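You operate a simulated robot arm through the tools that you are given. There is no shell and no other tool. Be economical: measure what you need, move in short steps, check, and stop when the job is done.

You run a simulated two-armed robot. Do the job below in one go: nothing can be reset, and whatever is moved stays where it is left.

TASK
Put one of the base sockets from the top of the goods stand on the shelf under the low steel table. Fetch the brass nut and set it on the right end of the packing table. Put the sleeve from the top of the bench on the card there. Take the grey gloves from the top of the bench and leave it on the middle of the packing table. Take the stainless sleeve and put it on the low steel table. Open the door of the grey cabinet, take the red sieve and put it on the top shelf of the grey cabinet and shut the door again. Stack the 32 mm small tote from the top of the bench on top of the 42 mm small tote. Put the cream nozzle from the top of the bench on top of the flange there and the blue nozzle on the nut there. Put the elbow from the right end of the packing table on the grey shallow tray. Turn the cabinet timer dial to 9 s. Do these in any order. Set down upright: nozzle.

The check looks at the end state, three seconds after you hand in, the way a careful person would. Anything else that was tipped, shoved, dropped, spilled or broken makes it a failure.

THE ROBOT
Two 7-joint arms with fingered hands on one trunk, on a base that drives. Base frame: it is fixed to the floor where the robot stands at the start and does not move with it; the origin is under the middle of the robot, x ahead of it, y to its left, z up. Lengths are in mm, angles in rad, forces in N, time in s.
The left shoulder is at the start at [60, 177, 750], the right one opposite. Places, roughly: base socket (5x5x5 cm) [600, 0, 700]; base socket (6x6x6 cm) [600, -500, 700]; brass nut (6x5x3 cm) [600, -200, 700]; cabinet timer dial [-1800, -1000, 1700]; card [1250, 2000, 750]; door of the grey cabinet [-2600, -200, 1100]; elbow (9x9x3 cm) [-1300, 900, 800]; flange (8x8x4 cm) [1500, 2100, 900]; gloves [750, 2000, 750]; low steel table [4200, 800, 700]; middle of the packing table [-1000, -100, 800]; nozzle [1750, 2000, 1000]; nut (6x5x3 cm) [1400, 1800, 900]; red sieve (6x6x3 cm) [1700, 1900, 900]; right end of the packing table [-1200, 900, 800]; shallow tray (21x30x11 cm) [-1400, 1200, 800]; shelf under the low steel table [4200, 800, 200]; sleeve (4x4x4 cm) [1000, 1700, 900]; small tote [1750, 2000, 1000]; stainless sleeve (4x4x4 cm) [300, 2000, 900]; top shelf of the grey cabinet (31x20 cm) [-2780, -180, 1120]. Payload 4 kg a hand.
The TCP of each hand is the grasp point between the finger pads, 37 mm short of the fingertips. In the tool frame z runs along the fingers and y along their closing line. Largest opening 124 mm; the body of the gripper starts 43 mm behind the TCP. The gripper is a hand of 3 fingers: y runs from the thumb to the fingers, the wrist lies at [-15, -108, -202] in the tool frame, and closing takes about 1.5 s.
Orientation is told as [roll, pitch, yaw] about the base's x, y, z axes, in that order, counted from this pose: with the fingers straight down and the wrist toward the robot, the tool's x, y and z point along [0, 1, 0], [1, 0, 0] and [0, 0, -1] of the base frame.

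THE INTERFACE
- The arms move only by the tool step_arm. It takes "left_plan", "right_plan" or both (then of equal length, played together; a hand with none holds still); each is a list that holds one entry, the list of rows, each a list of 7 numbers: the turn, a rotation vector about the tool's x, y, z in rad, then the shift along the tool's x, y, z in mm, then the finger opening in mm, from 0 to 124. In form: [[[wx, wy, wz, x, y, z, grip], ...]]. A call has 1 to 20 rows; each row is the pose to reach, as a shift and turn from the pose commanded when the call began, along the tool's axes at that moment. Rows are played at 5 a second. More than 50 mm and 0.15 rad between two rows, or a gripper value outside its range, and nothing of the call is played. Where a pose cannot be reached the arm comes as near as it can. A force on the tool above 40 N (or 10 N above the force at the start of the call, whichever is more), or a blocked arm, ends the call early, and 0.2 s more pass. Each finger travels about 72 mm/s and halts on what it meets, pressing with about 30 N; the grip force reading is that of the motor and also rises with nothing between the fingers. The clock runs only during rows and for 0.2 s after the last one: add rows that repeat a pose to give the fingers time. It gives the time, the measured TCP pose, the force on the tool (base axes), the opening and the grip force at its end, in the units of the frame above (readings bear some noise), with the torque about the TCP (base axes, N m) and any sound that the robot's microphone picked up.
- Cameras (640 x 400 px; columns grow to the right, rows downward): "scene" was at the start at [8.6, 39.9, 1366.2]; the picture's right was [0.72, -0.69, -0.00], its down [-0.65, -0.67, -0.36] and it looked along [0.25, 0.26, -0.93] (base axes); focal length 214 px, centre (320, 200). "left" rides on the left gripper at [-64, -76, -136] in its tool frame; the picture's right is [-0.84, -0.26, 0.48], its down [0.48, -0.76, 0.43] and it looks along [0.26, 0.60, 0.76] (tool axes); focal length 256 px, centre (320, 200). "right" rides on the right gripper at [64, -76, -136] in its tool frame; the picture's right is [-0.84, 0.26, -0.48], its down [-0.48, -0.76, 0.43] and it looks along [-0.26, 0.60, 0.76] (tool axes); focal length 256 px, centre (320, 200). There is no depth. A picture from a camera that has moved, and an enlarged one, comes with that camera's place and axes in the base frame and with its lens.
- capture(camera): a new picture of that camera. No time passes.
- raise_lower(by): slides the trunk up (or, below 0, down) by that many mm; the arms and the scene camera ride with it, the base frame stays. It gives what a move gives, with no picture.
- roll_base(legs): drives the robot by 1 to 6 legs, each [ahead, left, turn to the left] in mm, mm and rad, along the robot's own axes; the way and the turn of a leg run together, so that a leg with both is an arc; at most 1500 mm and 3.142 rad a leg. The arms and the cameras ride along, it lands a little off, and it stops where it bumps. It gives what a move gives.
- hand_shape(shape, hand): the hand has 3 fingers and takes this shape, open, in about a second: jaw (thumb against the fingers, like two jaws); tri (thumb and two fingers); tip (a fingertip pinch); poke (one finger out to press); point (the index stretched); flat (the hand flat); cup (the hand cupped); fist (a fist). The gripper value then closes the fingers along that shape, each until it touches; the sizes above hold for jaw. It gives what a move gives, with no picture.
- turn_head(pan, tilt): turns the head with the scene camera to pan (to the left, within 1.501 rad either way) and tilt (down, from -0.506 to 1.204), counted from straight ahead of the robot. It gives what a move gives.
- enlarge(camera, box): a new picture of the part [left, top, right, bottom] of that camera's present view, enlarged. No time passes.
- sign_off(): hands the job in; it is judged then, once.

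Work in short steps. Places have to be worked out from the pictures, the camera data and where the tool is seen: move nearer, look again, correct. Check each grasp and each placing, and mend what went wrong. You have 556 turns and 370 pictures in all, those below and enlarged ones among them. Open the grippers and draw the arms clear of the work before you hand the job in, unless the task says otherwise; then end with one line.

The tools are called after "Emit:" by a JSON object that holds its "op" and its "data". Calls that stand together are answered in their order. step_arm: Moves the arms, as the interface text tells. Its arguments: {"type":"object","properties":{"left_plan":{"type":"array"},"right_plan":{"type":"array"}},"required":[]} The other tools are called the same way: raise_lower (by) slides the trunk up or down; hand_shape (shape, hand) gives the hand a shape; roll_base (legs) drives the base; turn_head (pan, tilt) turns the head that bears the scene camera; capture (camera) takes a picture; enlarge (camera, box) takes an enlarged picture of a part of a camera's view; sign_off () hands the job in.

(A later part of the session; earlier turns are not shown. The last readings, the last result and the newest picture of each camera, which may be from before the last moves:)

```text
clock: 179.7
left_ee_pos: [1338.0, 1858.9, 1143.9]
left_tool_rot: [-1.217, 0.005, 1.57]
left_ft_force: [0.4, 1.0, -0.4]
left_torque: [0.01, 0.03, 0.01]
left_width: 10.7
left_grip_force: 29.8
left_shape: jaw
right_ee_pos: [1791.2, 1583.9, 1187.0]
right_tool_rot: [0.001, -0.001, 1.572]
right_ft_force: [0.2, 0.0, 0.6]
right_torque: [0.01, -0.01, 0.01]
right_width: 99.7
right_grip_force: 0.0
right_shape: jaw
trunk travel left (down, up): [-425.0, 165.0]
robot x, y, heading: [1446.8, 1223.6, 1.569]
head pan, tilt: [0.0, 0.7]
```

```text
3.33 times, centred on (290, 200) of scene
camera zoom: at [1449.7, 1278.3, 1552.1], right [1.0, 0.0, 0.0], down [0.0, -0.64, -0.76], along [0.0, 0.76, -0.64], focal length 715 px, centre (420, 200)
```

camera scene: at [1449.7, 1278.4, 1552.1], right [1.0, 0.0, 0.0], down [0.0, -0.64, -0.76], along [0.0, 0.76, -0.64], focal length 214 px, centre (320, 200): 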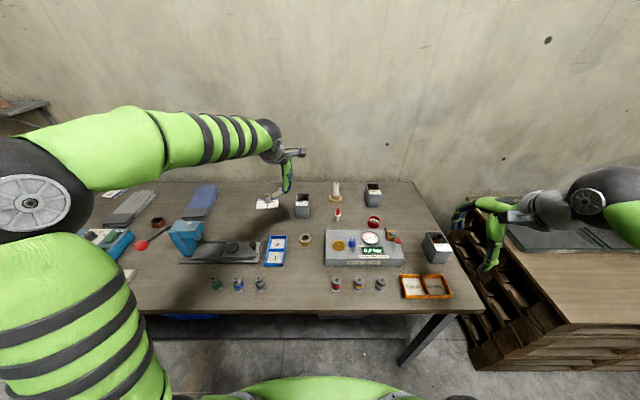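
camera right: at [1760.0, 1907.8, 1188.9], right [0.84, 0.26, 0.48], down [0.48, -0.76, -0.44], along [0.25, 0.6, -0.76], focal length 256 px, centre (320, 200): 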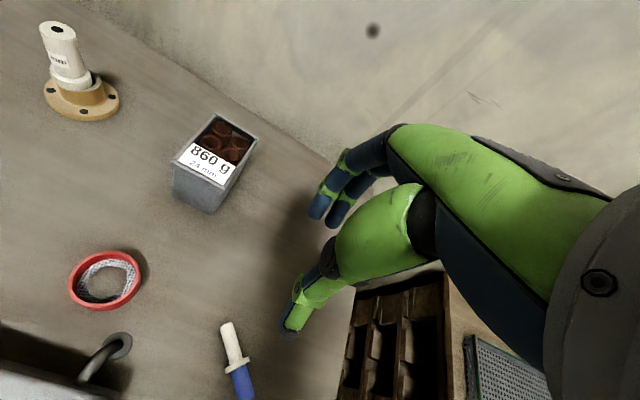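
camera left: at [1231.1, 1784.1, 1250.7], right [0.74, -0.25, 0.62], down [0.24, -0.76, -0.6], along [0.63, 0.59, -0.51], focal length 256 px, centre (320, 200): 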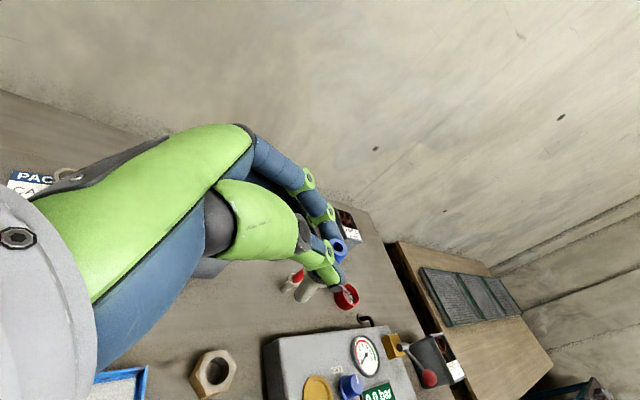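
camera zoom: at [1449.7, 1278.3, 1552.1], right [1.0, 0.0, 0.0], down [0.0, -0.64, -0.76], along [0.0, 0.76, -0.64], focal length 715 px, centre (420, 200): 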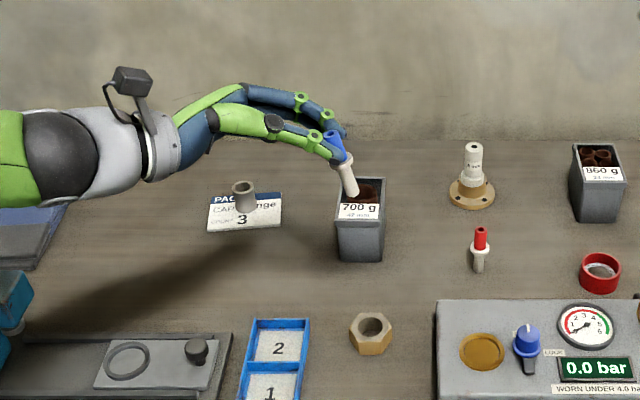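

The nozzle is nearly upright but over-rotated ~15° (bottom leans to +x). I turn back 0.25 rad and check.

Emit:
{"op": "step_arm", "data": {"left_plan": [[[0, 0.13, 0, 0, 0, 0, 4], [0, 0.25, 0, 0, 0, 0, 4], [0, 0.25, 0, 0, 0, 0, 4]]]}}

Emit:
{"op": "enlarge", "data": {"camera": "left", "box": [180, 180, 420, 380]}}

Emit:
{"op": "enlarge", "data": {"camera": "scene", "box": [260, 160, 340, 250]}}

Emit:
{"op": "capture", "data": {"camera": "right"}}

```text
clock: 180.5
left_ee_pos: [1336.7, 1859.7, 1142.7]
left_tool_rot: [-0.965, 0.008, 1.568]
left_ft_force: [-0.2, 0.1, -0.5]
left_torque: [0.01, 0.0, 0.0]
left_width: 10.4
left_grip_force: 30.6
left_shape: jaw
right_ee_pos: [1789.5, 1585.2, 1186.7]
right_tool_rot: [0.0, -0.002, 1.571]
right_ft_force: [-0.8, 0.3, -0.1]
right_torque: [-0.02, -0.01, 0.0]
right_width: 99.9
right_grip_force: 0.1
right_shape: jaw
trunk travel left (down, up): [-425.0, 165.0]
robot x, y, heading: [1448.1, 1225.2, 1.569]
head pan, tilt: [0.0, 0.7]
```

```text
2.00 times, centred on (300, 280) of left
camera zoom: at [1260.6, 1784.8, 1273.4], right [0.87, -0.26, 0.42], down [0.08, -0.76, -0.64], along [0.48, 0.59, -0.65], focal length 512 px, centre (360, 40)
```

zoom: 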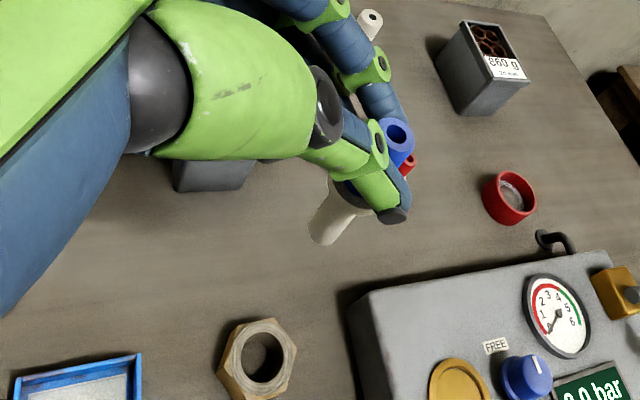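

```text
4.44 times, centred on (300, 205) of scene
camera zoom: at [1449.5, 1278.4, 1552.1], right [1.0, 0.0, 0.0], down [0.0, -0.64, -0.76], along [0.0, 0.76, -0.64], focal length 953 px, centre (409, 178)
```

zoom: 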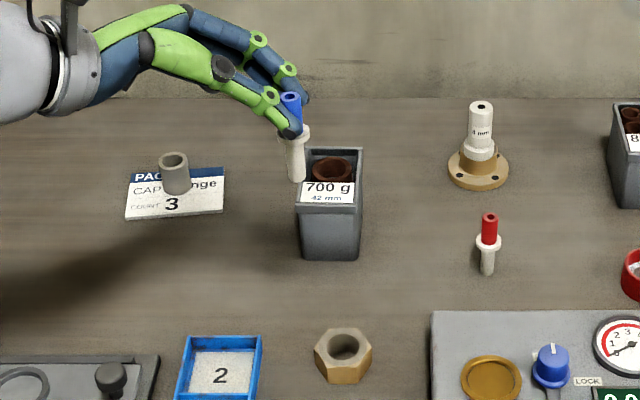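

```text
247 pictures are left
camera right: at [1726.1, 1509.1, 1323.4], right [0.84, 0.26, 0.48], down [0.48, -0.76, -0.44], along [0.25, 0.6, -0.76], focal length 256 px, centre (320, 200)
```

right: 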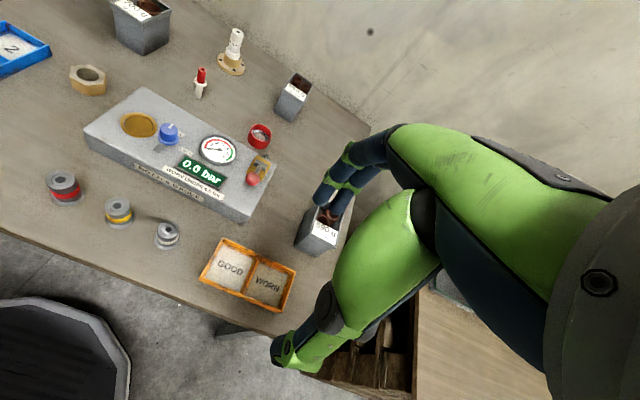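

The nozzle is now vertical. Nut hole averages (1391,1842); nozzle bottom is ≈(1362,1858,1068). I move it above the hole to ~15 mm clearance.

Emit:
{"op": "step_arm", "data": {"left_plan": [[[0, 0, 0, -5, -5, 8, 4], [0, 0, 0, -10, -10, 16, 4], [0, 0, 0, -16.5, -16, 24, 4], [0, 0, 0, 12, -16, 44, 4], [0, 0, 0, 40, -16, 64, 4], [0, 0, 0, 68, -16, 83, 4], [0, 0, 0, 95, -16, 102, 4], [0, 0, 0, 121.6, -16, 119.6, 4], [0, 0, 0, 121.6, -16, 119.6, 4]]]}}

Emit:
{"op": "enlarge", "data": {"camera": "left", "box": [200, 180, 440, 380]}}

Emit:
{"op": "enlarge", "data": {"camera": "scene", "box": [270, 200, 330, 250]}}

Emit:
{"op": "enlarge", "data": {"camera": "right", "box": [40, 20, 160, 120]}}

```text
clock: 182.5
left_ee_pos: [1365.2, 1841.4, 974.3]
left_tool_rot: [-0.968, 0.006, 1.57]
left_ft_force: [0.8, -0.5, -0.2]
left_torque: [-0.03, 0.03, 0.01]
left_width: 10.5
left_grip_force: 30.2
left_shape: jaw
right_ee_pos: [1791.0, 1585.6, 1186.0]
right_tool_rot: [0.001, -0.003, 1.571]
right_ft_force: [0.2, 0.2, -0.1]
right_torque: [-0.02, 0.02, 0.0]
right_width: 99.9
right_grip_force: 0.0
right_shape: jaw
trunk travel left (down, up): [-425.0, 165.0]
robot x, y, heading: [1450.4, 1222.2, 1.571]
head pan, tilt: [0.0, 0.7]
```

```text
2.00 times, centred on (320, 280) of left
camera zoom: at [1289.3, 1766.7, 1105.3], right [0.87, -0.26, 0.42], down [0.08, -0.76, -0.64], along [0.48, 0.59, -0.65], focal length 512 px, centre (320, 40)
```

zoom: 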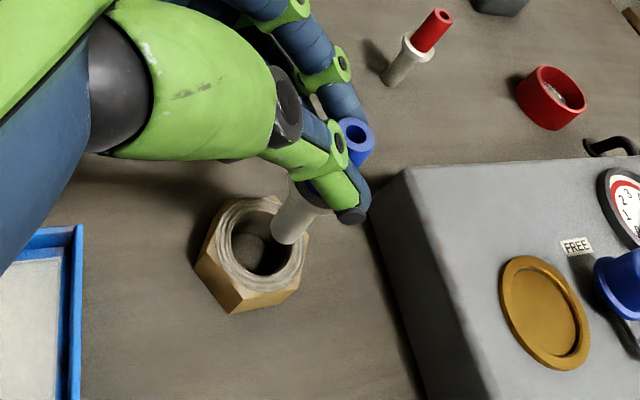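

```text
8.00 times, centred on (300, 225) of scene
camera zoom: at [1449.5, 1278.3, 1552.2], right [1.0, 0.0, 0.0], down [0.0, -0.64, -0.76], along [0.0, 0.76, -0.64], focal length 1716 px, centre (480, 0)
```

zoom: 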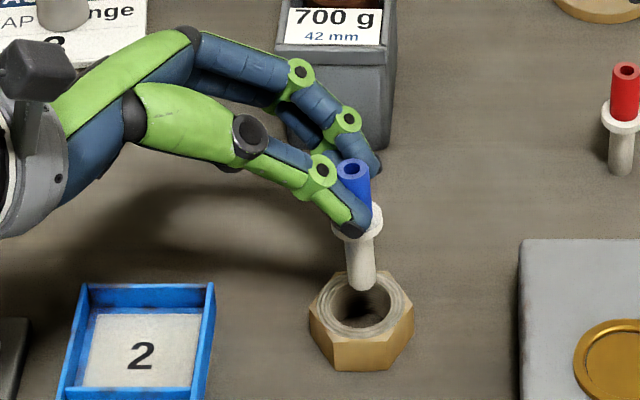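

```text
4.00 times, centred on (100, 70) of right
camera zoom: at [1726.1, 1509.1, 1323.4], right [0.84, 0.26, 0.48], down [0.48, -0.76, -0.44], along [0.25, 0.6, -0.76], focal length 1024 px, centre (1200, 720)
```

zoom: 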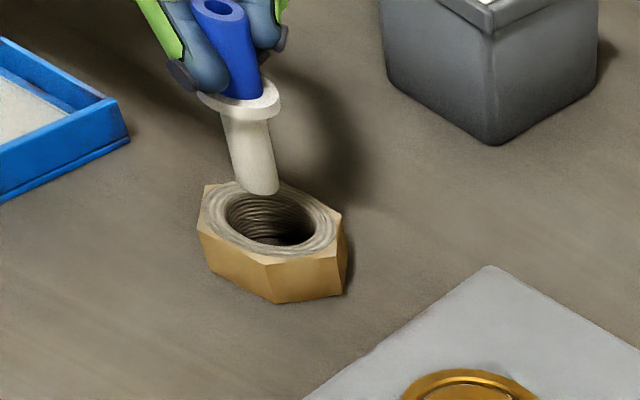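

All three views show the spindle almost over the hole; I correct (−2,+3) and lower into it step by step.

Emit:
{"op": "step_arm", "data": {"left_plan": [[[0, 0, 0, 1.1, 3, -1.6, 4], [0, 0, 0, 9.3, 3, 4.1, 4], [0, 0, 0, 13.4, 3, 7, 4], [0, 0, 0, 17.5, 3, 9.8, 4], [0, 0, 0, 21.6, 3, 12.6, 4], [0, 0, 0, 25.8, 3, 15.5, 4]]]}}

Emit:
{"op": "enlarge", "data": {"camera": "left", "box": [200, 180, 440, 380]}}

Emit:
{"op": "enlarge", "data": {"camera": "right", "box": [40, 20, 160, 120]}}

```text
clock: 183.9
left_ee_pos: [1366.3, 1844.6, 952.8]
left_tool_rot: [-0.971, -0.004, 1.569]
left_ft_force: [0.0, 2.0, 37.8]
left_torque: [0.25, -0.91, 0.02]
left_width: 10.7
left_grip_force: 30.3
left_shape: jaw
right_ee_pos: [1791.4, 1584.0, 1186.3]
right_tool_rot: [0.0, -0.003, 1.573]
right_ft_force: [-0.5, -0.2, 0.7]
right_torque: [0.02, 0.0, 0.0]
right_width: 99.8
right_grip_force: 0.1
right_shape: jaw
trunk travel left (down, up): [-425.0, 165.0]
robot x, y, heading: [1445.4, 1226.9, 1.568]
head pan, tilt: [0.0, 0.7]
```

```text
2.00 times, centred on (320, 280) of left
camera zoom: at [1288.0, 1769.3, 1080.6], right [0.87, -0.26, 0.42], down [0.09, -0.76, -0.65], along [0.49, 0.6, -0.64], focal length 512 px, centre (320, 40)
```

zoom: 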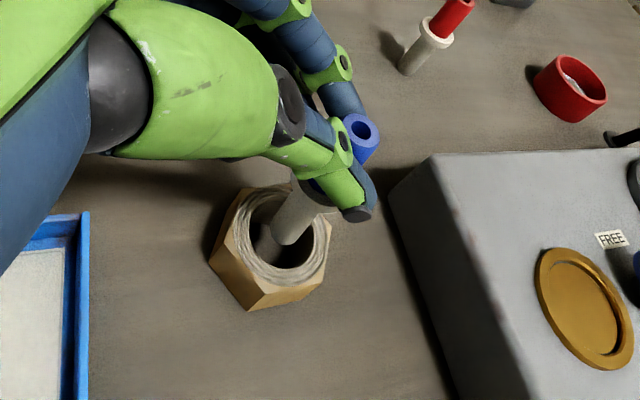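

```text
4.00 times, centred on (100, 70) of right
camera zoom: at [1726.4, 1506.9, 1324.6], right [0.84, 0.26, 0.48], down [0.48, -0.76, -0.44], along [0.25, 0.6, -0.76], focal length 1024 px, centre (1200, 720)
```

zoom: 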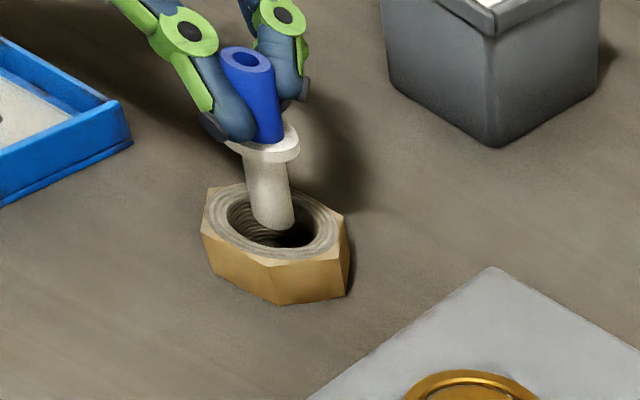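

Strong upward force: the spindle rests at the nut's top plane (hole doesn't admit it in contact). I relieve the pressure by raising ~7 mm of command and check verticality before releasing.

Emit:
{"op": "step_arm", "data": {"left_plan": [[[0, 0, 0, -3, 0, -2, 4], [0, 0, 0, -5.4, 0, -3.8, 4], [0, 0, 0, -5.4, 0, -3.8, 4]]]}}

Emit:
{"op": "enlarge", "data": {"camera": "scene", "box": [270, 200, 330, 250]}}

Emit:
{"op": "enlarge", "data": {"camera": "right", "box": [40, 20, 160, 120]}}

```text
clock: 184.7
left_ee_pos: [1364.3, 1843.4, 952.6]
left_tool_rot: [-0.967, 0.006, 1.568]
left_ft_force: [0.5, 1.8, 21.4]
left_torque: [0.24, -0.52, 0.01]
left_width: 10.6
left_grip_force: 29.9
left_shape: jaw
right_ee_pos: [1792.0, 1584.0, 1187.6]
right_tool_rot: [0.0, -0.004, 1.571]
right_ft_force: [0.8, 0.5, 0.1]
right_torque: [0.01, -0.01, -0.02]
right_width: 100.1
right_grip_force: 0.0
right_shape: jaw
trunk travel left (down, up): [-425.0, 165.0]
robot x, y, heading: [1448.4, 1221.5, 1.567]
head pan, tilt: [0.0, 0.7]
```

```text
8.00 times, centred on (300, 225) of scene
camera zoom: at [1449.8, 1276.9, 1552.1], right [1.0, 0.0, 0.0], down [0.0, -0.64, -0.77], along [0.0, 0.77, -0.64], focal length 1716 px, centre (480, 0)
```

zoom: 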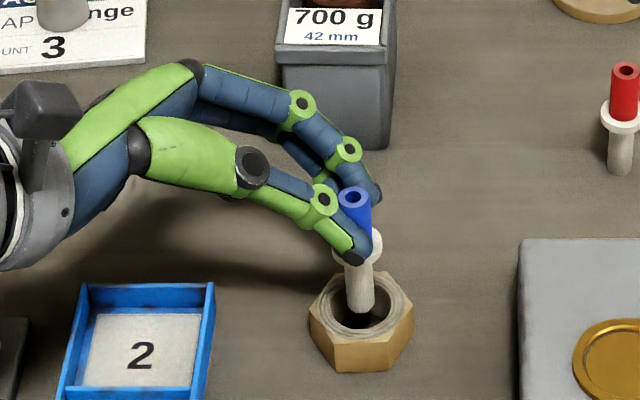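

```text
4.00 times, centred on (100, 70) of right
camera zoom: at [1726.4, 1507.8, 1323.6], right [0.84, 0.26, 0.48], down [0.48, -0.76, -0.44], along [0.25, 0.6, -0.76], focal length 1024 px, centre (1200, 720)
```

zoom: 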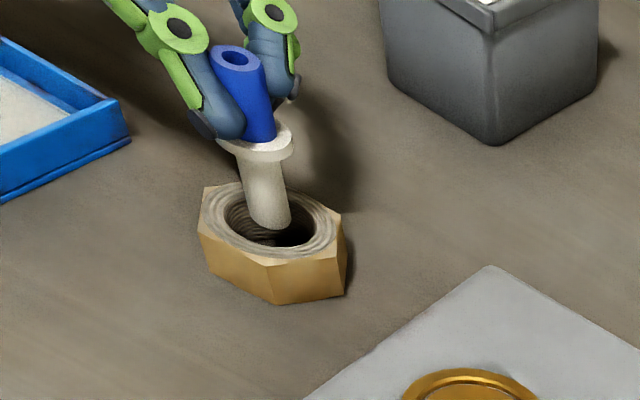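

It's seated a few mm inside the hole with ~20 N. I relieve a bit more and open slowly.

Emit:
{"op": "step_arm", "data": {"left_plan": [[[0, 0, 0, -2.5, 0, -1.7, 4], [0, 0, 0, -3.7, 0, -2.6, 8], [0, 0, 0, -3.7, 0, -2.6, 14], [0, 0, 0, -3.7, 0, -2.6, 20], [0, 0, 0, -3.7, 0, -2.6, 28], [0, 0, 0, -3.7, 0, -2.6, 40], [0, 0, 0, -3.7, 0, -2.6, 55], [0, 0, 0, -3.7, 0, -2.6, 55]]]}}

Emit:
{"op": "enlarge", "data": {"camera": "scene", "box": [270, 200, 330, 250]}}

Emit:
{"op": "enlarge", "data": {"camera": "right", "box": [40, 20, 160, 120]}}

```text
clock: 186.5
left_ee_pos: [1365.2, 1845.1, 955.5]
left_tool_rot: [-0.967, 0.006, 1.568]
left_ft_force: [-0.1, 1.0, -0.7]
left_torque: [-0.01, 0.01, -0.03]
left_width: 54.7
left_grip_force: 0.0
left_shape: jaw
right_ee_pos: [1790.0, 1585.3, 1187.4]
right_tool_rot: [0.001, -0.003, 1.571]
right_ft_force: [-0.2, 0.4, 0.3]
right_torque: [-0.01, 0.01, 0.01]
right_width: 99.7
right_grip_force: 0.1
right_shape: jaw
trunk travel left (down, up): [-425.0, 165.0]
robot x, y, heading: [1449.2, 1225.1, 1.569]
head pan, tilt: [0.0, 0.7]
```

```text
8.00 times, centred on (300, 225) of scene
camera zoom: at [1449.6, 1278.3, 1552.1], right [1.0, 0.0, 0.0], down [0.0, -0.64, -0.76], along [0.0, 0.76, -0.64], focal length 1716 px, centre (480, 0)
```

zoom: 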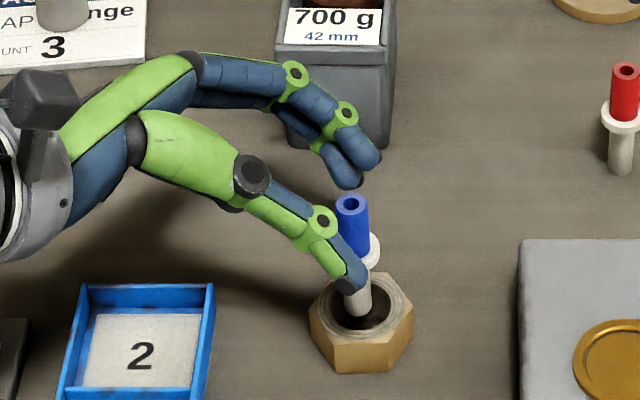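

```text
4.00 times, centred on (100, 70) of right
camera zoom: at [1726.2, 1509.1, 1323.4], right [0.84, 0.26, 0.48], down [0.48, -0.76, -0.44], along [0.25, 0.6, -0.76], focal length 1024 px, centre (1200, 720)
```

zoom: 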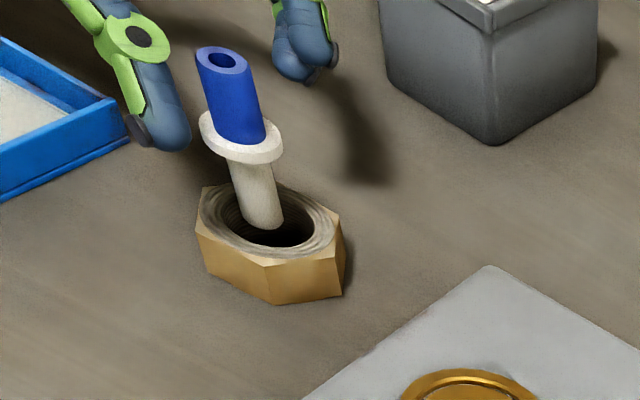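

It stands upright on the nut by itself. I withdraw the hand straight back along its fingers.

Emit:
{"op": "step_arm", "data": {"left_plan": [[[0, 0, 0, 0, 0, 0, 66], [0, 0, 0, 0, 0, -15, 70], [0, 0, 0, 0, 0, -50, 70], [0, 0, 0, 0, 0, -95, 70], [0, 0, 0, 0, 0, -140, 70], [0, 0, 0, -30, 0, -175, 70], [0, 0, 0, -60, 0, -210, 70]]]}}

Emit:
{"op": "step_arm", "data": {"left_plan": [[[0, 0.14, 0, 0, 0, 0, 100], [0, 0.28, 0, 0, 0, 0, 100], [0, 0.42, 0, 0, 0, 0, 100], [0, 0.56, 0, 0, 0, 0, 100], [0, 0.7, 0, 0, 0, 0, 100], [0, 0.84, 0, 0, 0, 0, 100], [0, 0.967, 0, 0, 0, 0, 100], [0, 0.967, 0, -20, 0, -20, 100]]]}}

Emit:
{"op": "enlarge", "data": {"camera": "scene", "box": [180, 160, 460, 310]}}

```text
clock: 188.1
left_ee_pos: [1225.4, 1846.8, 1125.8]
left_tool_rot: [-0.964, 0.006, 1.569]
left_ft_force: [0.8, 0.5, 0.4]
left_torque: [0.0, -0.02, -0.02]
left_width: 69.7
left_grip_force: 0.0
left_shape: jaw
right_ee_pos: [1789.9, 1584.9, 1187.3]
right_tool_rot: [-0.001, -0.003, 1.568]
right_ft_force: [-1.0, 0.2, -0.7]
right_torque: [-0.01, 0.04, -0.04]
right_width: 99.8
right_grip_force: 0.0
right_shape: jaw
trunk travel left (down, up): [-425.0, 165.0]
robot x, y, heading: [1446.5, 1226.0, 1.568]
head pan, tilt: [0.0, 0.7]
```

```text
clock: 189.9
left_ee_pos: [1219.5, 1846.4, 1152.5]
left_tool_rot: [0.001, 0.005, 1.569]
left_ft_force: [-0.4, -0.4, -0.8]
left_torque: [0.01, -0.01, -0.01]
left_width: 100.0
left_grip_force: 0.1
left_shape: jaw
right_ee_pos: [1791.0, 1585.1, 1186.0]
right_tool_rot: [-0.001, -0.003, 1.573]
right_ft_force: [0.6, 0.5, -0.1]
right_torque: [0.01, 0.0, 0.03]
right_width: 100.0
right_grip_force: 0.0
right_shape: jaw
trunk travel left (down, up): [-425.0, 165.0]
robot x, y, heading: [1449.6, 1226.0, 1.569]
head pan, tilt: [0.0, 0.7]
```

```text
2.29 times, centred on (320, 235) of scene
camera zoom: at [1449.4, 1278.0, 1552.1], right [1.0, 0.0, 0.0], down [0.0, -0.64, -0.77], along [0.0, 0.77, -0.64], focal length 490 px, centre (320, 120)
```

zoom: 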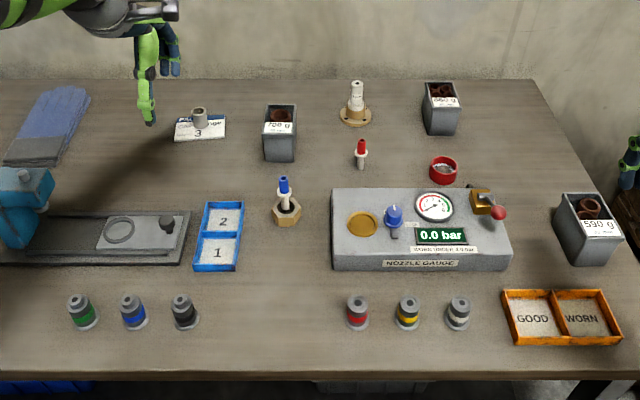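

Both nozzles stand well. Now the 32 mm tote at ≈(1880,1783): I move the right hand above it, fully open, to look.

Emit:
{"op": "step_arm", "data": {"right_plan": [[[0, 0, 0, -20, 44, 0, 124], [0, 0, 0, -40, 88, 0, 124], [0, 0, 0, -60, 132, 0, 124], [0, 0, 0, -80, 176, 0, 124], [0, 0, 0, -90, 198, 10, 124], [0, 0, 0, -90, 198, 55, 124], [0, 0, 0, -90, 198, 100, 124], [0, 0, 0, -90, 198, 127, 124], [0, 0, 0, -90, 198, 127, 124]]]}}

Emit:
{"op": "capture", "data": {"camera": "right"}}

Emit:
{"op": "enlarge", "data": {"camera": "scene", "box": [380, 160, 500, 280]}}

```text
clock: 191.9
left_ee_pos: [1220.3, 1847.2, 1153.1]
left_tool_rot: [0.001, 0.006, 1.57]
left_ft_force: [0.3, -0.4, 0.4]
left_torque: [-0.01, -0.02, -0.04]
left_width: 100.0
left_grip_force: 0.1
left_shape: jaw
right_ee_pos: [1879.7, 1780.5, 1060.9]
right_tool_rot: [-0.001, -0.002, 1.57]
right_ft_force: [-0.3, -0.6, -0.4]
right_torque: [0.02, 0.0, -0.03]
right_width: 123.4
right_grip_force: 0.0
right_shape: jaw
trunk travel left (down, up): [-425.0, 165.0]
robot x, y, heading: [1451.7, 1221.3, 1.566]
head pan, tilt: [0.0, 0.7]
```

```text
236 pictures are left
camera right: at [1814.2, 1705.5, 1198.8], right [0.84, 0.26, 0.48], down [0.48, -0.76, -0.44], along [0.25, 0.6, -0.76], focal length 256 px, centre (320, 200)
```

right: 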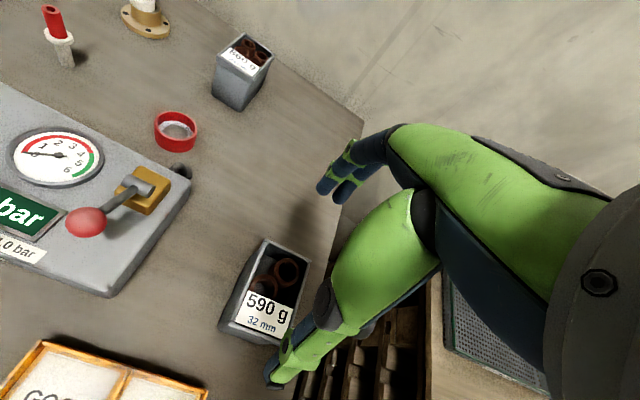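

```text
3.33 times, centred on (440, 220) of scene
camera zoom: at [1449.7, 1278.3, 1552.2], right [1.0, 0.0, 0.0], down [0.0, -0.64, -0.76], along [0.0, 0.76, -0.64], focal length 715 px, centre (-80, 133)
```

zoom: 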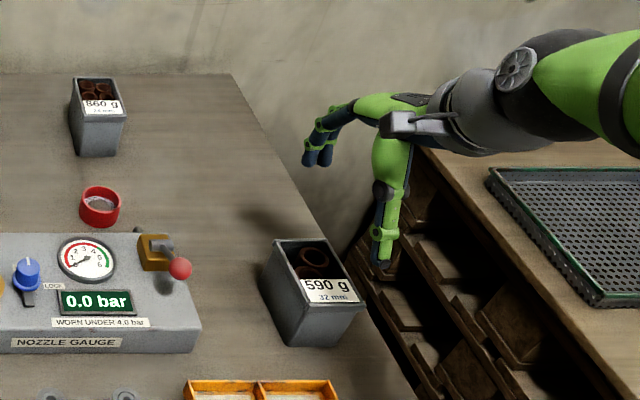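

The tote's rim centre is ≈(1881,1783); fingers straddle it with >12 mm each side. I descend to z≈924 and close.

Emit:
{"op": "step_arm", "data": {"right_plan": [[[0, 0, 0, 0, 2, 45, 124], [0, 0, 0, 0, 2, 90, 124], [0, 0, 0, 0, 2, 115, 124], [0, 0, 0, 0, 2, 137, 124], [0, 0, 0, 0, 2, 137, 110], [0, 0, 0, 0, 2, 137, 95], [0, 0, 0, 0, 2, 137, 80], [0, 0, 0, 0, 2, 137, 65], [0, 0, 0, 0, 2, 137, 55], [0, 0, 0, 0, 2, 137, 55]]]}}

Emit:
{"op": "capture", "data": {"camera": "right"}}

Emit:
{"op": "enlarge", "data": {"camera": "scene", "box": [400, 180, 480, 270]}}

```text
clock: 194.1
left_ee_pos: [1220.5, 1846.2, 1152.3]
left_tool_rot: [0.0, 0.005, 1.568]
left_ft_force: [-0.7, -0.4, 0.2]
left_torque: [0.01, 0.02, 0.04]
left_width: 99.6
left_grip_force: 0.0
left_shape: jaw
right_ee_pos: [1882.0, 1784.0, 923.3]
right_tool_rot: [0.002, -0.003, 1.569]
right_ft_force: [0.3, -5.2, 8.0]
right_torque: [0.19, -0.02, -0.05]
right_width: 96.0
right_grip_force: 29.7
right_shape: jaw
trunk travel left (down, up): [-425.0, 165.0]
robot x, y, heading: [1446.2, 1225.1, 1.573]
head pan, tilt: [0.0, 0.7]
```

```text
234 pictures are left
camera right: at [1816.6, 1708.9, 1060.7], right [0.84, 0.26, 0.48], down [0.48, -0.76, -0.44], along [0.25, 0.6, -0.76], focal length 256 px, centre (320, 200)
```

right: 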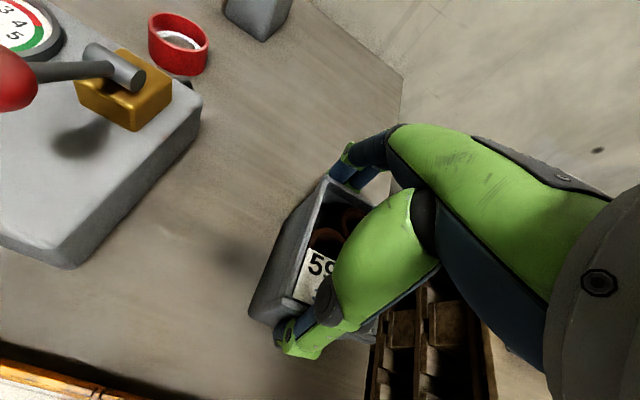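

```text
4.44 times, centred on (440, 225) of scene
camera zoom: at [1449.3, 1277.3, 1552.2], right [1.0, 0.0, 0.0], down [0.0, -0.64, -0.77], along [0.0, 0.77, -0.64], focal length 953 px, centre (-213, 89)
```

zoom: 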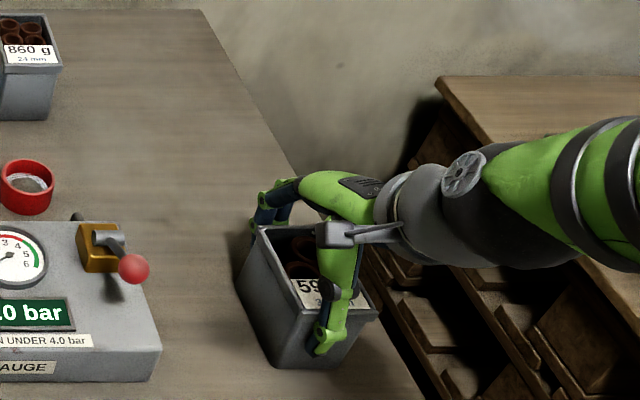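

Gripped (96 mm). I lift 30 mm slowly and check.

Emit:
{"op": "step_arm", "data": {"right_plan": [[[0, 0, 0, 0, 0, -8, 50], [0, 0, 0, 0, 0, -16, 50], [0, 0, 0, 0, 0, -30, 50], [0, 0, 0, 0, 0, -50, 50], [0, 0, 0, 0, 0, -50, 50]]]}}

Emit:
{"op": "enlarge", "data": {"camera": "scene", "box": [400, 170, 480, 260]}}

```text
clock: 195.3
left_ee_pos: [1220.4, 1847.9, 1150.7]
left_tool_rot: [0.001, 0.007, 1.57]
left_ft_force: [0.4, -0.4, -0.2]
left_torque: [-0.01, 0.02, 0.0]
left_width: 99.8
left_grip_force: 0.1
left_shape: jaw
right_ee_pos: [1882.0, 1785.7, 972.8]
right_tool_rot: [0.002, -0.002, 1.573]
right_ft_force: [0.9, -0.3, -7.3]
right_torque: [-0.03, 0.08, 0.02]
right_width: 96.6
right_grip_force: 30.2
right_shape: jaw
trunk travel left (down, up): [-425.0, 165.0]
robot x, y, heading: [1451.9, 1222.7, 1.567]
head pan, tilt: [0.0, 0.7]
```

```text
4.44 times, centred on (440, 215) of scene
camera zoom: at [1450.0, 1278.8, 1552.1], right [1.0, 0.0, 0.0], down [0.0, -0.64, -0.76], along [0.0, 0.76, -0.64], focal length 953 px, centre (-213, 133)
```

zoom: 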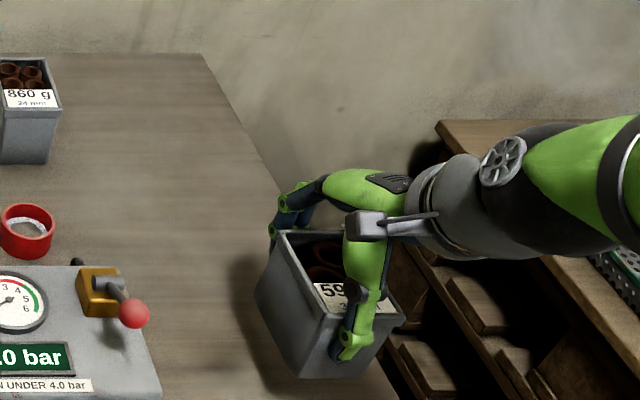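

Held level with ~7 N load. I raise it, pull the left hand back, and drive left 150 so the right arm reaches the 42 mm tote.

Emit:
{"op": "step_arm", "data": {"right_plan": [[[0, 0, 0, 0, 0, -40, 50], [0, 0, 0, 0, 0, -80, 50], [0, 0, 0, 0, 0, -120, 50], [0, 0, 0, 0, 0, -145, 50], [0, 0, 0, 0, 0, -145, 50], [0, 0, 0, 0, 0, -145, 50]]], "left_plan": [[[0, 0, 0, 0, -40, 0, 100], [0, 0, 0, 10, -80, 0, 100], [0, 0, 0, 20, -120, 0, 100], [0, 0, 0, 30, -160, 0, 100], [0, 0, 0, 40, -200, 0, 100], [0, 0, 0, 40, -240, 0, 100]]]}}

Emit:
{"op": "roll_base", "data": {"legs": [[0, 150, 0]]}}

Emit:
{"op": "step_arm", "data": {"right_plan": [[[0, 0, 0, 42, 20, 0, 50], [0, 0, 0, 84, 40, 0, 50], [0, 0, 0, 126, 60, 0, 50], [0, 0, 0, 168, 80, 0, 50], [0, 0, 0, 210, 100, 0, 50], [0, 0, 0, 252, 120, 0, 50], [0, 0, 0, 294, 140, 0, 50], [0, 0, 0, 330, 160, 0, 50], [0, 0, 0, 330, 160, 0, 50]]]}}

Emit:
{"op": "capture", "data": {"camera": "right"}}

Emit:
{"op": "capture", "data": {"camera": "scene"}}

```text
clock: 196.7
left_ee_pos: [1179.3, 1606.3, 1153.5]
left_tool_rot: [0.001, 0.006, 1.569]
left_ft_force: [0.0, -0.3, -0.7]
left_torque: [0.06, -0.02, 0.03]
left_width: 99.9
left_grip_force: 0.1
left_shape: jaw
right_ee_pos: [1881.7, 1786.1, 1119.3]
right_tool_rot: [0.0, -0.005, 1.57]
right_ft_force: [-0.4, -0.3, -5.0]
right_torque: [0.0, 0.02, -0.02]
right_width: 96.8
right_grip_force: 30.3
right_shape: jaw
trunk travel left (down, up): [-425.0, 165.0]
robot x, y, heading: [1448.9, 1223.3, 1.564]
head pan, tilt: [0.0, 0.7]
```

```text
clock: 198.0
left_ee_pos: [1026.4, 1606.7, 1153.1]
left_tool_rot: [0.0, 0.006, 1.572]
left_ft_force: [0.1, -0.2, -0.1]
left_torque: [0.0, -0.04, 0.02]
left_width: 99.4
left_grip_force: 0.0
left_shape: jaw
right_ee_pos: [1729.2, 1786.9, 1119.0]
right_tool_rot: [-0.001, -0.003, 1.574]
right_ft_force: [-0.2, 0.3, -6.0]
right_torque: [-0.04, -0.01, 0.02]
right_width: 96.4
right_grip_force: 29.8
right_shape: jaw
trunk travel left (down, up): [-425.0, 165.0]
robot x, y, heading: [1299.1, 1225.8, 1.568]
head pan, tilt: [0.0, 0.7]
```

```text
clock: 200.0
left_ee_pos: [1029.1, 1606.0, 1154.2]
left_tool_rot: [0.003, 0.007, 1.57]
left_ft_force: [-0.2, 0.1, 0.4]
left_torque: [-0.02, 0.0, 0.01]
left_width: 99.7
left_grip_force: 0.0
left_shape: jaw
right_ee_pos: [1401.3, 1943.5, 1120.8]
right_tool_rot: [0.0, -0.002, 1.572]
right_ft_force: [-0.2, -0.8, -5.7]
right_torque: [-0.04, 0.06, 0.0]
right_width: 96.5
right_grip_force: 30.4
right_shape: jaw
trunk travel left (down, up): [-425.0, 165.0]
robot x, y, heading: [1298.3, 1224.6, 1.576]
head pan, tilt: [0.0, 0.7]
```

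```text
231 pictures are left
camera right: at [1335.9, 1868.2, 1257.5], right [0.84, 0.26, 0.48], down [0.48, -0.76, -0.44], along [0.25, 0.6, -0.76], focal length 256 px, centre (320, 200)
```

right: 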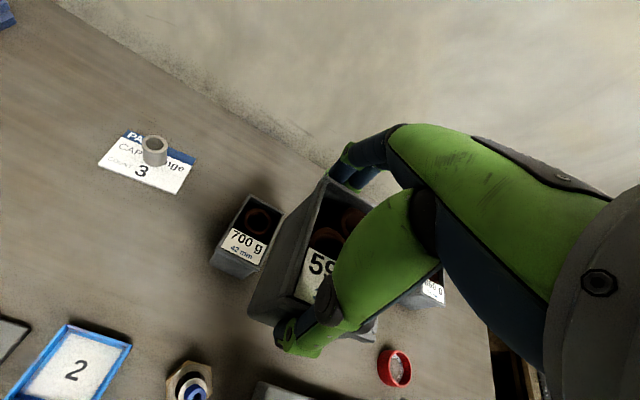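

```text
230 pictures are left
camera scene: at [1299.4, 1278.6, 1552.1], right [1.0, 0.0, 0.0], down [0.0, -0.64, -0.76], along [0.0, 0.76, -0.64], focal length 214 px, centre (320, 200)
```

scene: 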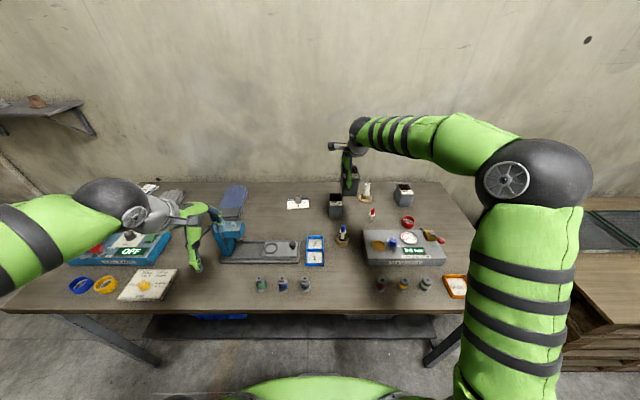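

Emit:
{"op": "enlarge", "data": {"camera": "scene", "box": [310, 160, 390, 240]}}

Emit:
{"op": "capture", "data": {"camera": "left"}}

```text
5.00 times, centred on (350, 200) of scene
camera zoom: at [1299.4, 1278.6, 1552.1], right [1.0, 0.0, 0.0], down [0.0, -0.64, -0.76], along [0.0, 0.76, -0.64], focal length 1072 px, centre (170, 200)
```

zoom: 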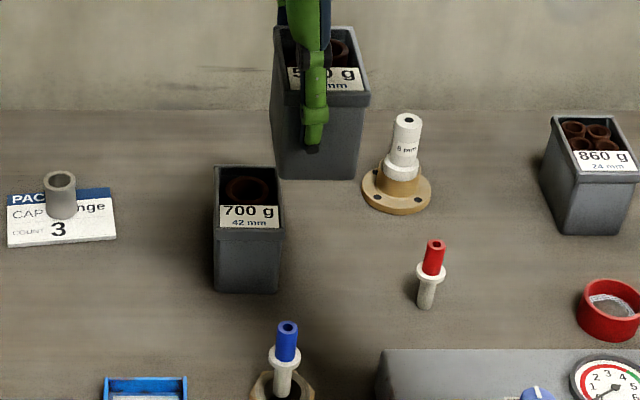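

```text
228 pictures are left
camera left: at [1092.9, 1531.9, 1290.9], right [0.84, -0.26, -0.48], down [-0.48, -0.76, -0.43], along [-0.26, 0.59, -0.76], focal length 256 px, centre (320, 200)
```

left: 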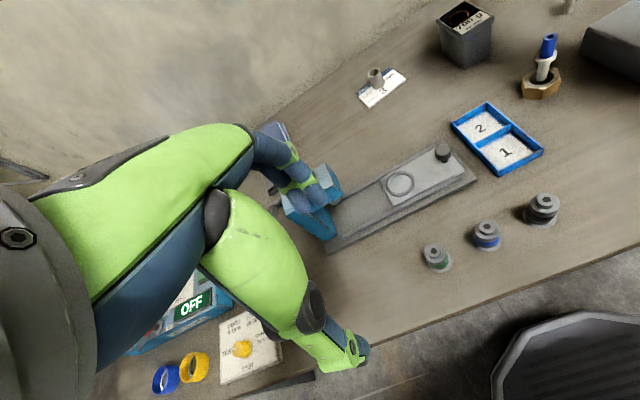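

Lower tote rim centre ≈(1368,2018); held tote is ~5 mm +x, 3 mm −y of TCP. I move over it and lower to ~25 mm above its rim.

Emit:
{"op": "step_arm", "data": {"right_plan": [[[0, 0, 0, 20, 40, 0, 50], [0, 0, 0, 38, 78, 0, 50], [0, 0, 0, 38, 78, 40, 50], [0, 0, 0, 38, 78, 80, 50], [0, 0, 0, 38, 78, 92, 50], [0, 0, 0, 38, 78, 92, 50]]]}}

Emit:
{"op": "enlarge", "data": {"camera": "scene", "box": [310, 160, 390, 240]}}

Emit:
{"op": "capture", "data": {"camera": "right"}}

Emit:
{"op": "enlarge", "data": {"camera": "left", "box": [400, 0, 540, 90]}}

```text
clock: 201.4
left_ee_pos: [1028.6, 1606.6, 1153.3]
left_tool_rot: [0.001, 0.007, 1.57]
left_ft_force: [-0.7, 0.9, 0.6]
left_torque: [0.0, 0.0, -0.02]
left_width: 99.8
left_grip_force: 0.0
left_shape: jaw
right_ee_pos: [1361.1, 2024.3, 1028.5]
right_tool_rot: [0.0, -0.001, 1.574]
right_ft_force: [0.7, 0.5, -5.8]
right_torque: [0.01, 0.11, -0.01]
right_width: 96.4
right_grip_force: 30.0
right_shape: jaw
trunk travel left (down, up): [-425.0, 165.0]
robot x, y, heading: [1297.9, 1224.4, 1.576]
head pan, tilt: [0.0, 0.7]
```

```text
5.00 times, centred on (350, 200) of scene
camera zoom: at [1299.0, 1278.8, 1552.1], right [1.0, 0.0, 0.0], down [0.0, -0.64, -0.76], along [0.0, 0.76, -0.64], focal length 1072 px, centre (170, 200)
```

zoom: 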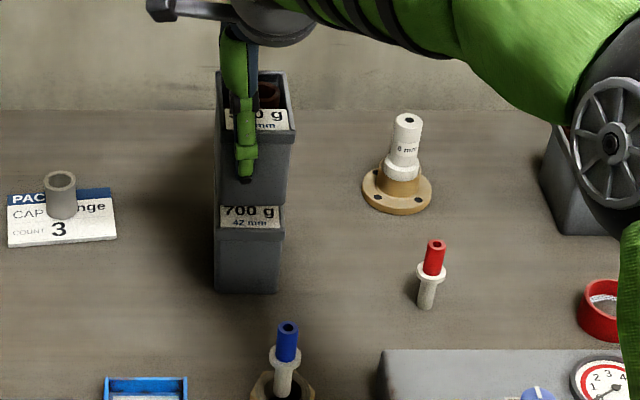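

```text
226 pictures are left
camera right: at [1296.2, 1947.1, 1164.8], right [0.84, 0.26, 0.48], down [0.49, -0.76, -0.44], along [0.25, 0.6, -0.76], focal length 256 px, centre (320, 200)
```

right: 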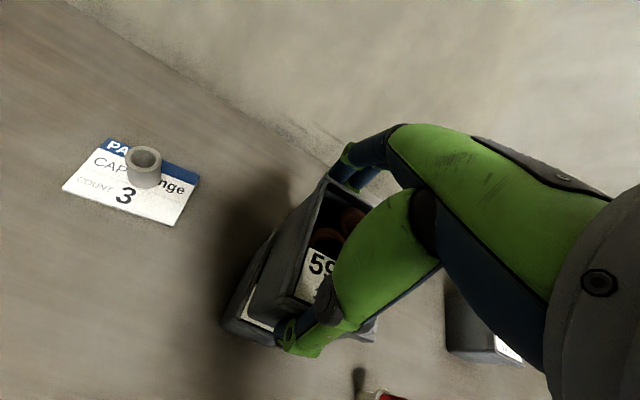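

```text
4.44 times, centred on (470, 45) of left
camera zoom: at [1092.5, 1532.0, 1290.8], right [0.84, -0.26, -0.48], down [-0.48, -0.76, -0.43], along [-0.26, 0.59, -0.76], focal length 1138 px, centre (-347, 889)
```

zoom: 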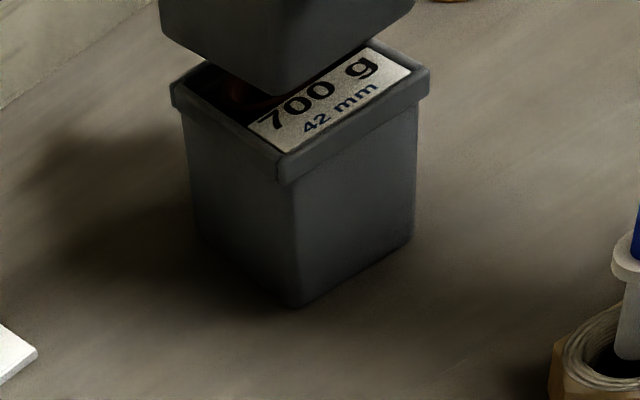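

Alignment looks within ~2 mm. I lower guarded until it seats.

Emit:
{"op": "step_arm", "data": {"right_plan": [[[0, 0, 0, 0, -3, 10, 50], [0, 0, 0, 0, -3, 18, 50], [0, 0, 0, 0, -3, 23, 50], [0, 0, 0, 0, -3, 27, 50], [0, 0, 0, 0, -3, 31, 50], [0, 0, 0, 0, -3, 35, 50], [0, 0, 0, 0, -3, 39, 50], [0, 0, 0, 0, -3, 43, 50]]]}}

Emit:
{"op": "enlarge", "data": {"camera": "scene", "box": [310, 160, 390, 240]}}

Emit:
{"op": "enlarge", "data": {"camera": "left", "box": [400, 0, 540, 90]}}

```text
clock: 202.9
left_ee_pos: [1028.3, 1605.3, 1154.3]
left_tool_rot: [0.0, 0.004, 1.571]
left_ft_force: [-0.4, -0.2, -0.1]
left_torque: [0.02, 0.0, 0.0]
left_width: 99.6
left_grip_force: 0.0
left_shape: jaw
right_ee_pos: [1359.3, 2023.2, 1003.8]
right_tool_rot: [0.006, -0.022, 1.575]
right_ft_force: [0.9, -4.2, 16.4]
right_torque: [-0.28, -0.08, -0.02]
right_width: 95.8
right_grip_force: 30.4
right_shape: jaw
trunk travel left (down, up): [-425.0, 165.0]
robot x, y, heading: [1300.0, 1225.2, 1.577]
head pan, tilt: [0.0, 0.7]
stopped in row 7 (right hand): the force on the tool passed its limit (the readings are from after the stop); the commanded pose is now the measured one
```

```text
5.00 times, centred on (350, 200) of scene
camera zoom: at [1299.1, 1276.7, 1552.1], right [1.0, 0.0, 0.0], down [0.0, -0.64, -0.77], along [0.0, 0.77, -0.64], focal length 1072 px, centre (170, 200)
```

zoom: 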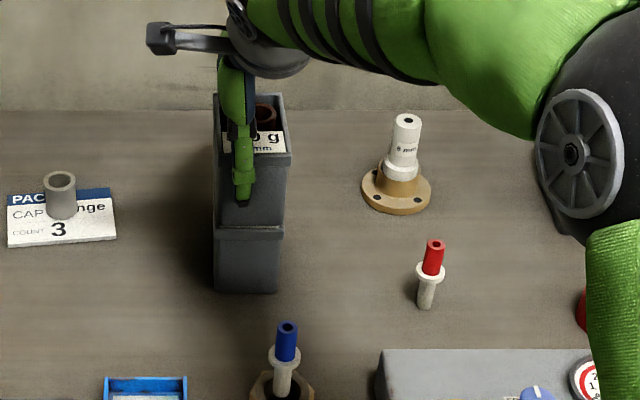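

```text
4.44 times, centred on (470, 45) of left
camera zoom: at [1092.6, 1530.5, 1291.0], right [0.84, -0.26, -0.48], down [-0.48, -0.76, -0.43], along [-0.26, 0.59, -0.76], focal length 1138 px, centre (-347, 889)
```

zoom: 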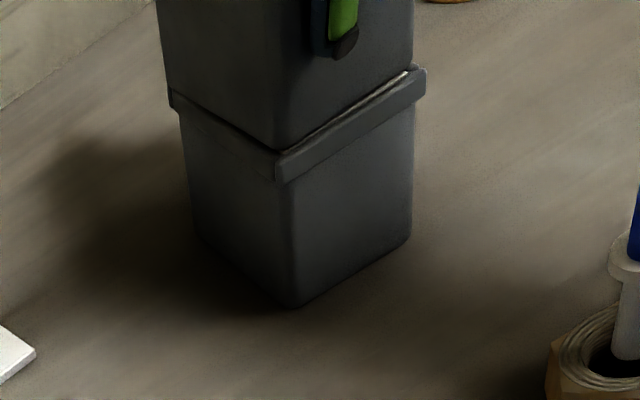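

It is seated squarely on the rim of the 42 mm tote. I open slowly and rise.

Emit:
{"op": "step_arm", "data": {"right_plan": [[[0, 0, 0, 0, 0, 0, 98], [0, 0, 0, 0, 0, 0, 102], [0, 0, 0, 0, 0, 0, 108], [0, 0, 0, 0, 0, 0, 118], [0, 0, 0, 0, 0, 0, 124], [0, 0, 0, 0, 0, 0, 124], [0, 0, 0, 0, 0, -25, 124], [0, 0, 0, 0, 0, -65, 124], [0, 0, 0, 0, 0, -100, 124]]]}}

Emit:
{"op": "enlarge", "data": {"camera": "scene", "box": [310, 150, 390, 240]}}

Emit:
{"op": "enlarge", "data": {"camera": "left", "box": [400, 0, 540, 90]}}

```text
clock: 204.9
left_ee_pos: [1028.3, 1605.9, 1153.2]
left_tool_rot: [0.0, 0.005, 1.571]
left_ft_force: [0.7, 0.4, -0.3]
left_torque: [0.0, -0.01, -0.01]
left_width: 99.9
left_grip_force: 0.0
left_shape: jaw
right_ee_pos: [1359.6, 2022.6, 1099.7]
right_tool_rot: [0.004, -0.016, 1.574]
right_ft_force: [0.0, -0.4, -0.4]
right_torque: [0.0, 0.0, 0.0]
right_width: 123.7
right_grip_force: 0.0
right_shape: jaw
trunk travel left (down, up): [-425.0, 165.0]
robot x, y, heading: [1298.4, 1222.8, 1.571]
head pan, tilt: [0.0, 0.7]
```

```text
4.44 times, centred on (350, 195) of scene
camera zoom: at [1298.9, 1278.1, 1552.1], right [1.0, 0.0, 0.0], down [0.0, -0.64, -0.76], along [0.0, 0.76, -0.64], focal length 953 px, centre (187, 222)
```

zoom: 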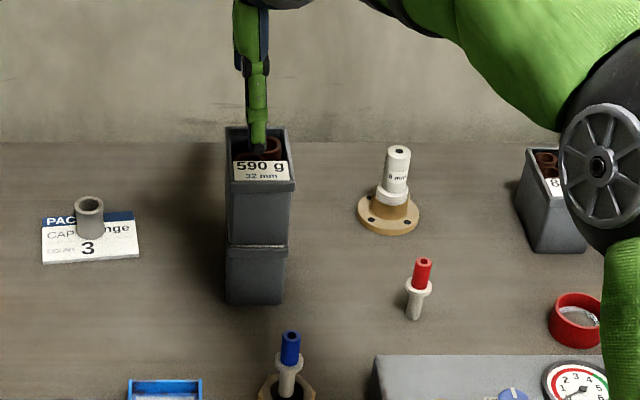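

```text
4.44 times, centred on (470, 45) of left
camera zoom: at [1092.5, 1531.5, 1290.9], right [0.84, -0.26, -0.48], down [-0.48, -0.76, -0.43], along [-0.26, 0.59, -0.76], focal length 1138 px, centre (-347, 889)
```

zoom: 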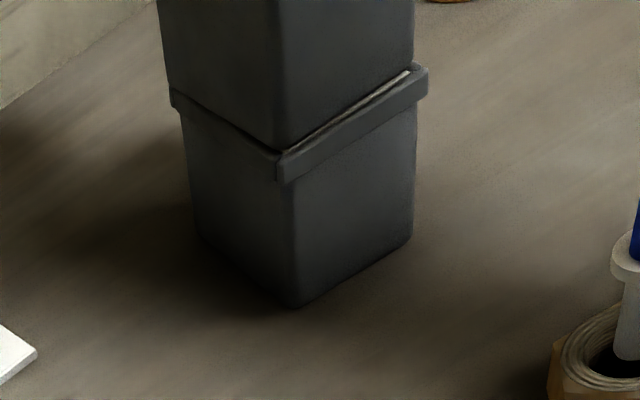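

Stack is stable. Now the right hand goes over to the red sieve (≈(1690,1946)).

Emit:
{"op": "step_arm", "data": {"right_plan": [[[0, 0, 0, -10, 0, -30, 110], [0, 0, 0, -55, -5, -30, 100], [0, 0, 0, -100, -15, -30, 90], [0, 0, 0, -145, -28, -30, 90], [0, 0, 0, -190, -40, -30, 90], [0, 0, 0, -235, -52, -30, 90], [0, 0, 0, -280, -64, -30, 90], [0, 0, 0, -325, -76, -20, 90], [0.008, 0, 0, -330, -78, 20, 90], [0.016, 0, 0, -330, -78, 60, 90], [0.016, 0, 0, -330, -78, 80, 90], [0.016, 0, 0, -330, -78, 80, 90]]]}}

Emit:
{"op": "capture", "data": {"camera": "right"}}

Emit:
{"op": "enlarge", "data": {"camera": "scene", "box": [370, 170, 470, 270]}}

```text
clock: 207.5
left_ee_pos: [1028.6, 1606.8, 1154.2]
left_tool_rot: [-0.001, 0.006, 1.572]
left_ft_force: [-0.6, 0.6, 0.4]
left_torque: [0.02, 0.02, -0.03]
left_width: 99.8
left_grip_force: 0.0
left_shape: jaw
right_ee_pos: [1691.7, 1946.9, 1015.9]
right_tool_rot: [0.006, -0.002, 1.575]
right_ft_force: [-0.1, -0.1, 0.6]
right_torque: [-0.04, -0.03, -0.02]
right_width: 90.5
right_grip_force: 0.0
right_shape: jaw
trunk travel left (down, up): [-425.0, 165.0]
robot x, y, heading: [1303.1, 1225.0, 1.568]
head pan, tilt: [0.0, 0.7]
```

```text
220 pictures are left
camera right: at [1627.3, 1871.0, 1153.1], right [0.84, 0.26, 0.48], down [0.48, -0.76, -0.44], along [0.25, 0.6, -0.76], focal length 256 px, centre (320, 200)
```

right: 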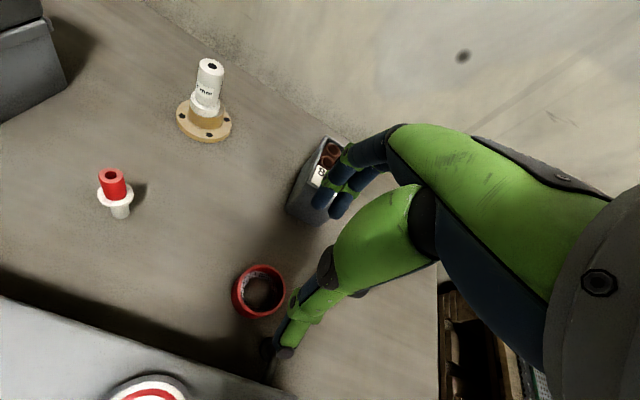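

```text
4.00 times, centred on (420, 220) of scene
camera zoom: at [1299.0, 1278.2, 1552.1], right [1.0, 0.0, 0.0], down [0.0, -0.64, -0.76], along [0.0, 0.76, -0.64], focal length 858 px, centre (-80, 120)
```

zoom: 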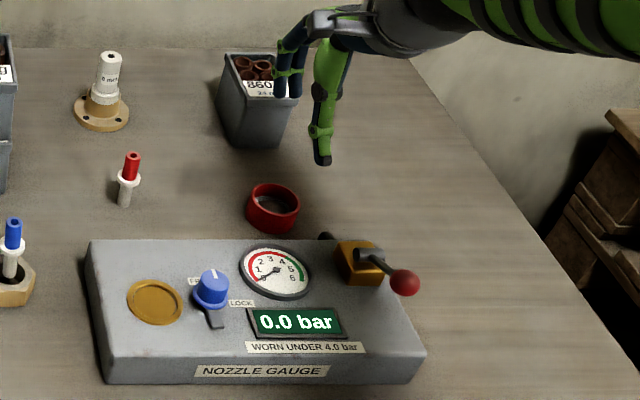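

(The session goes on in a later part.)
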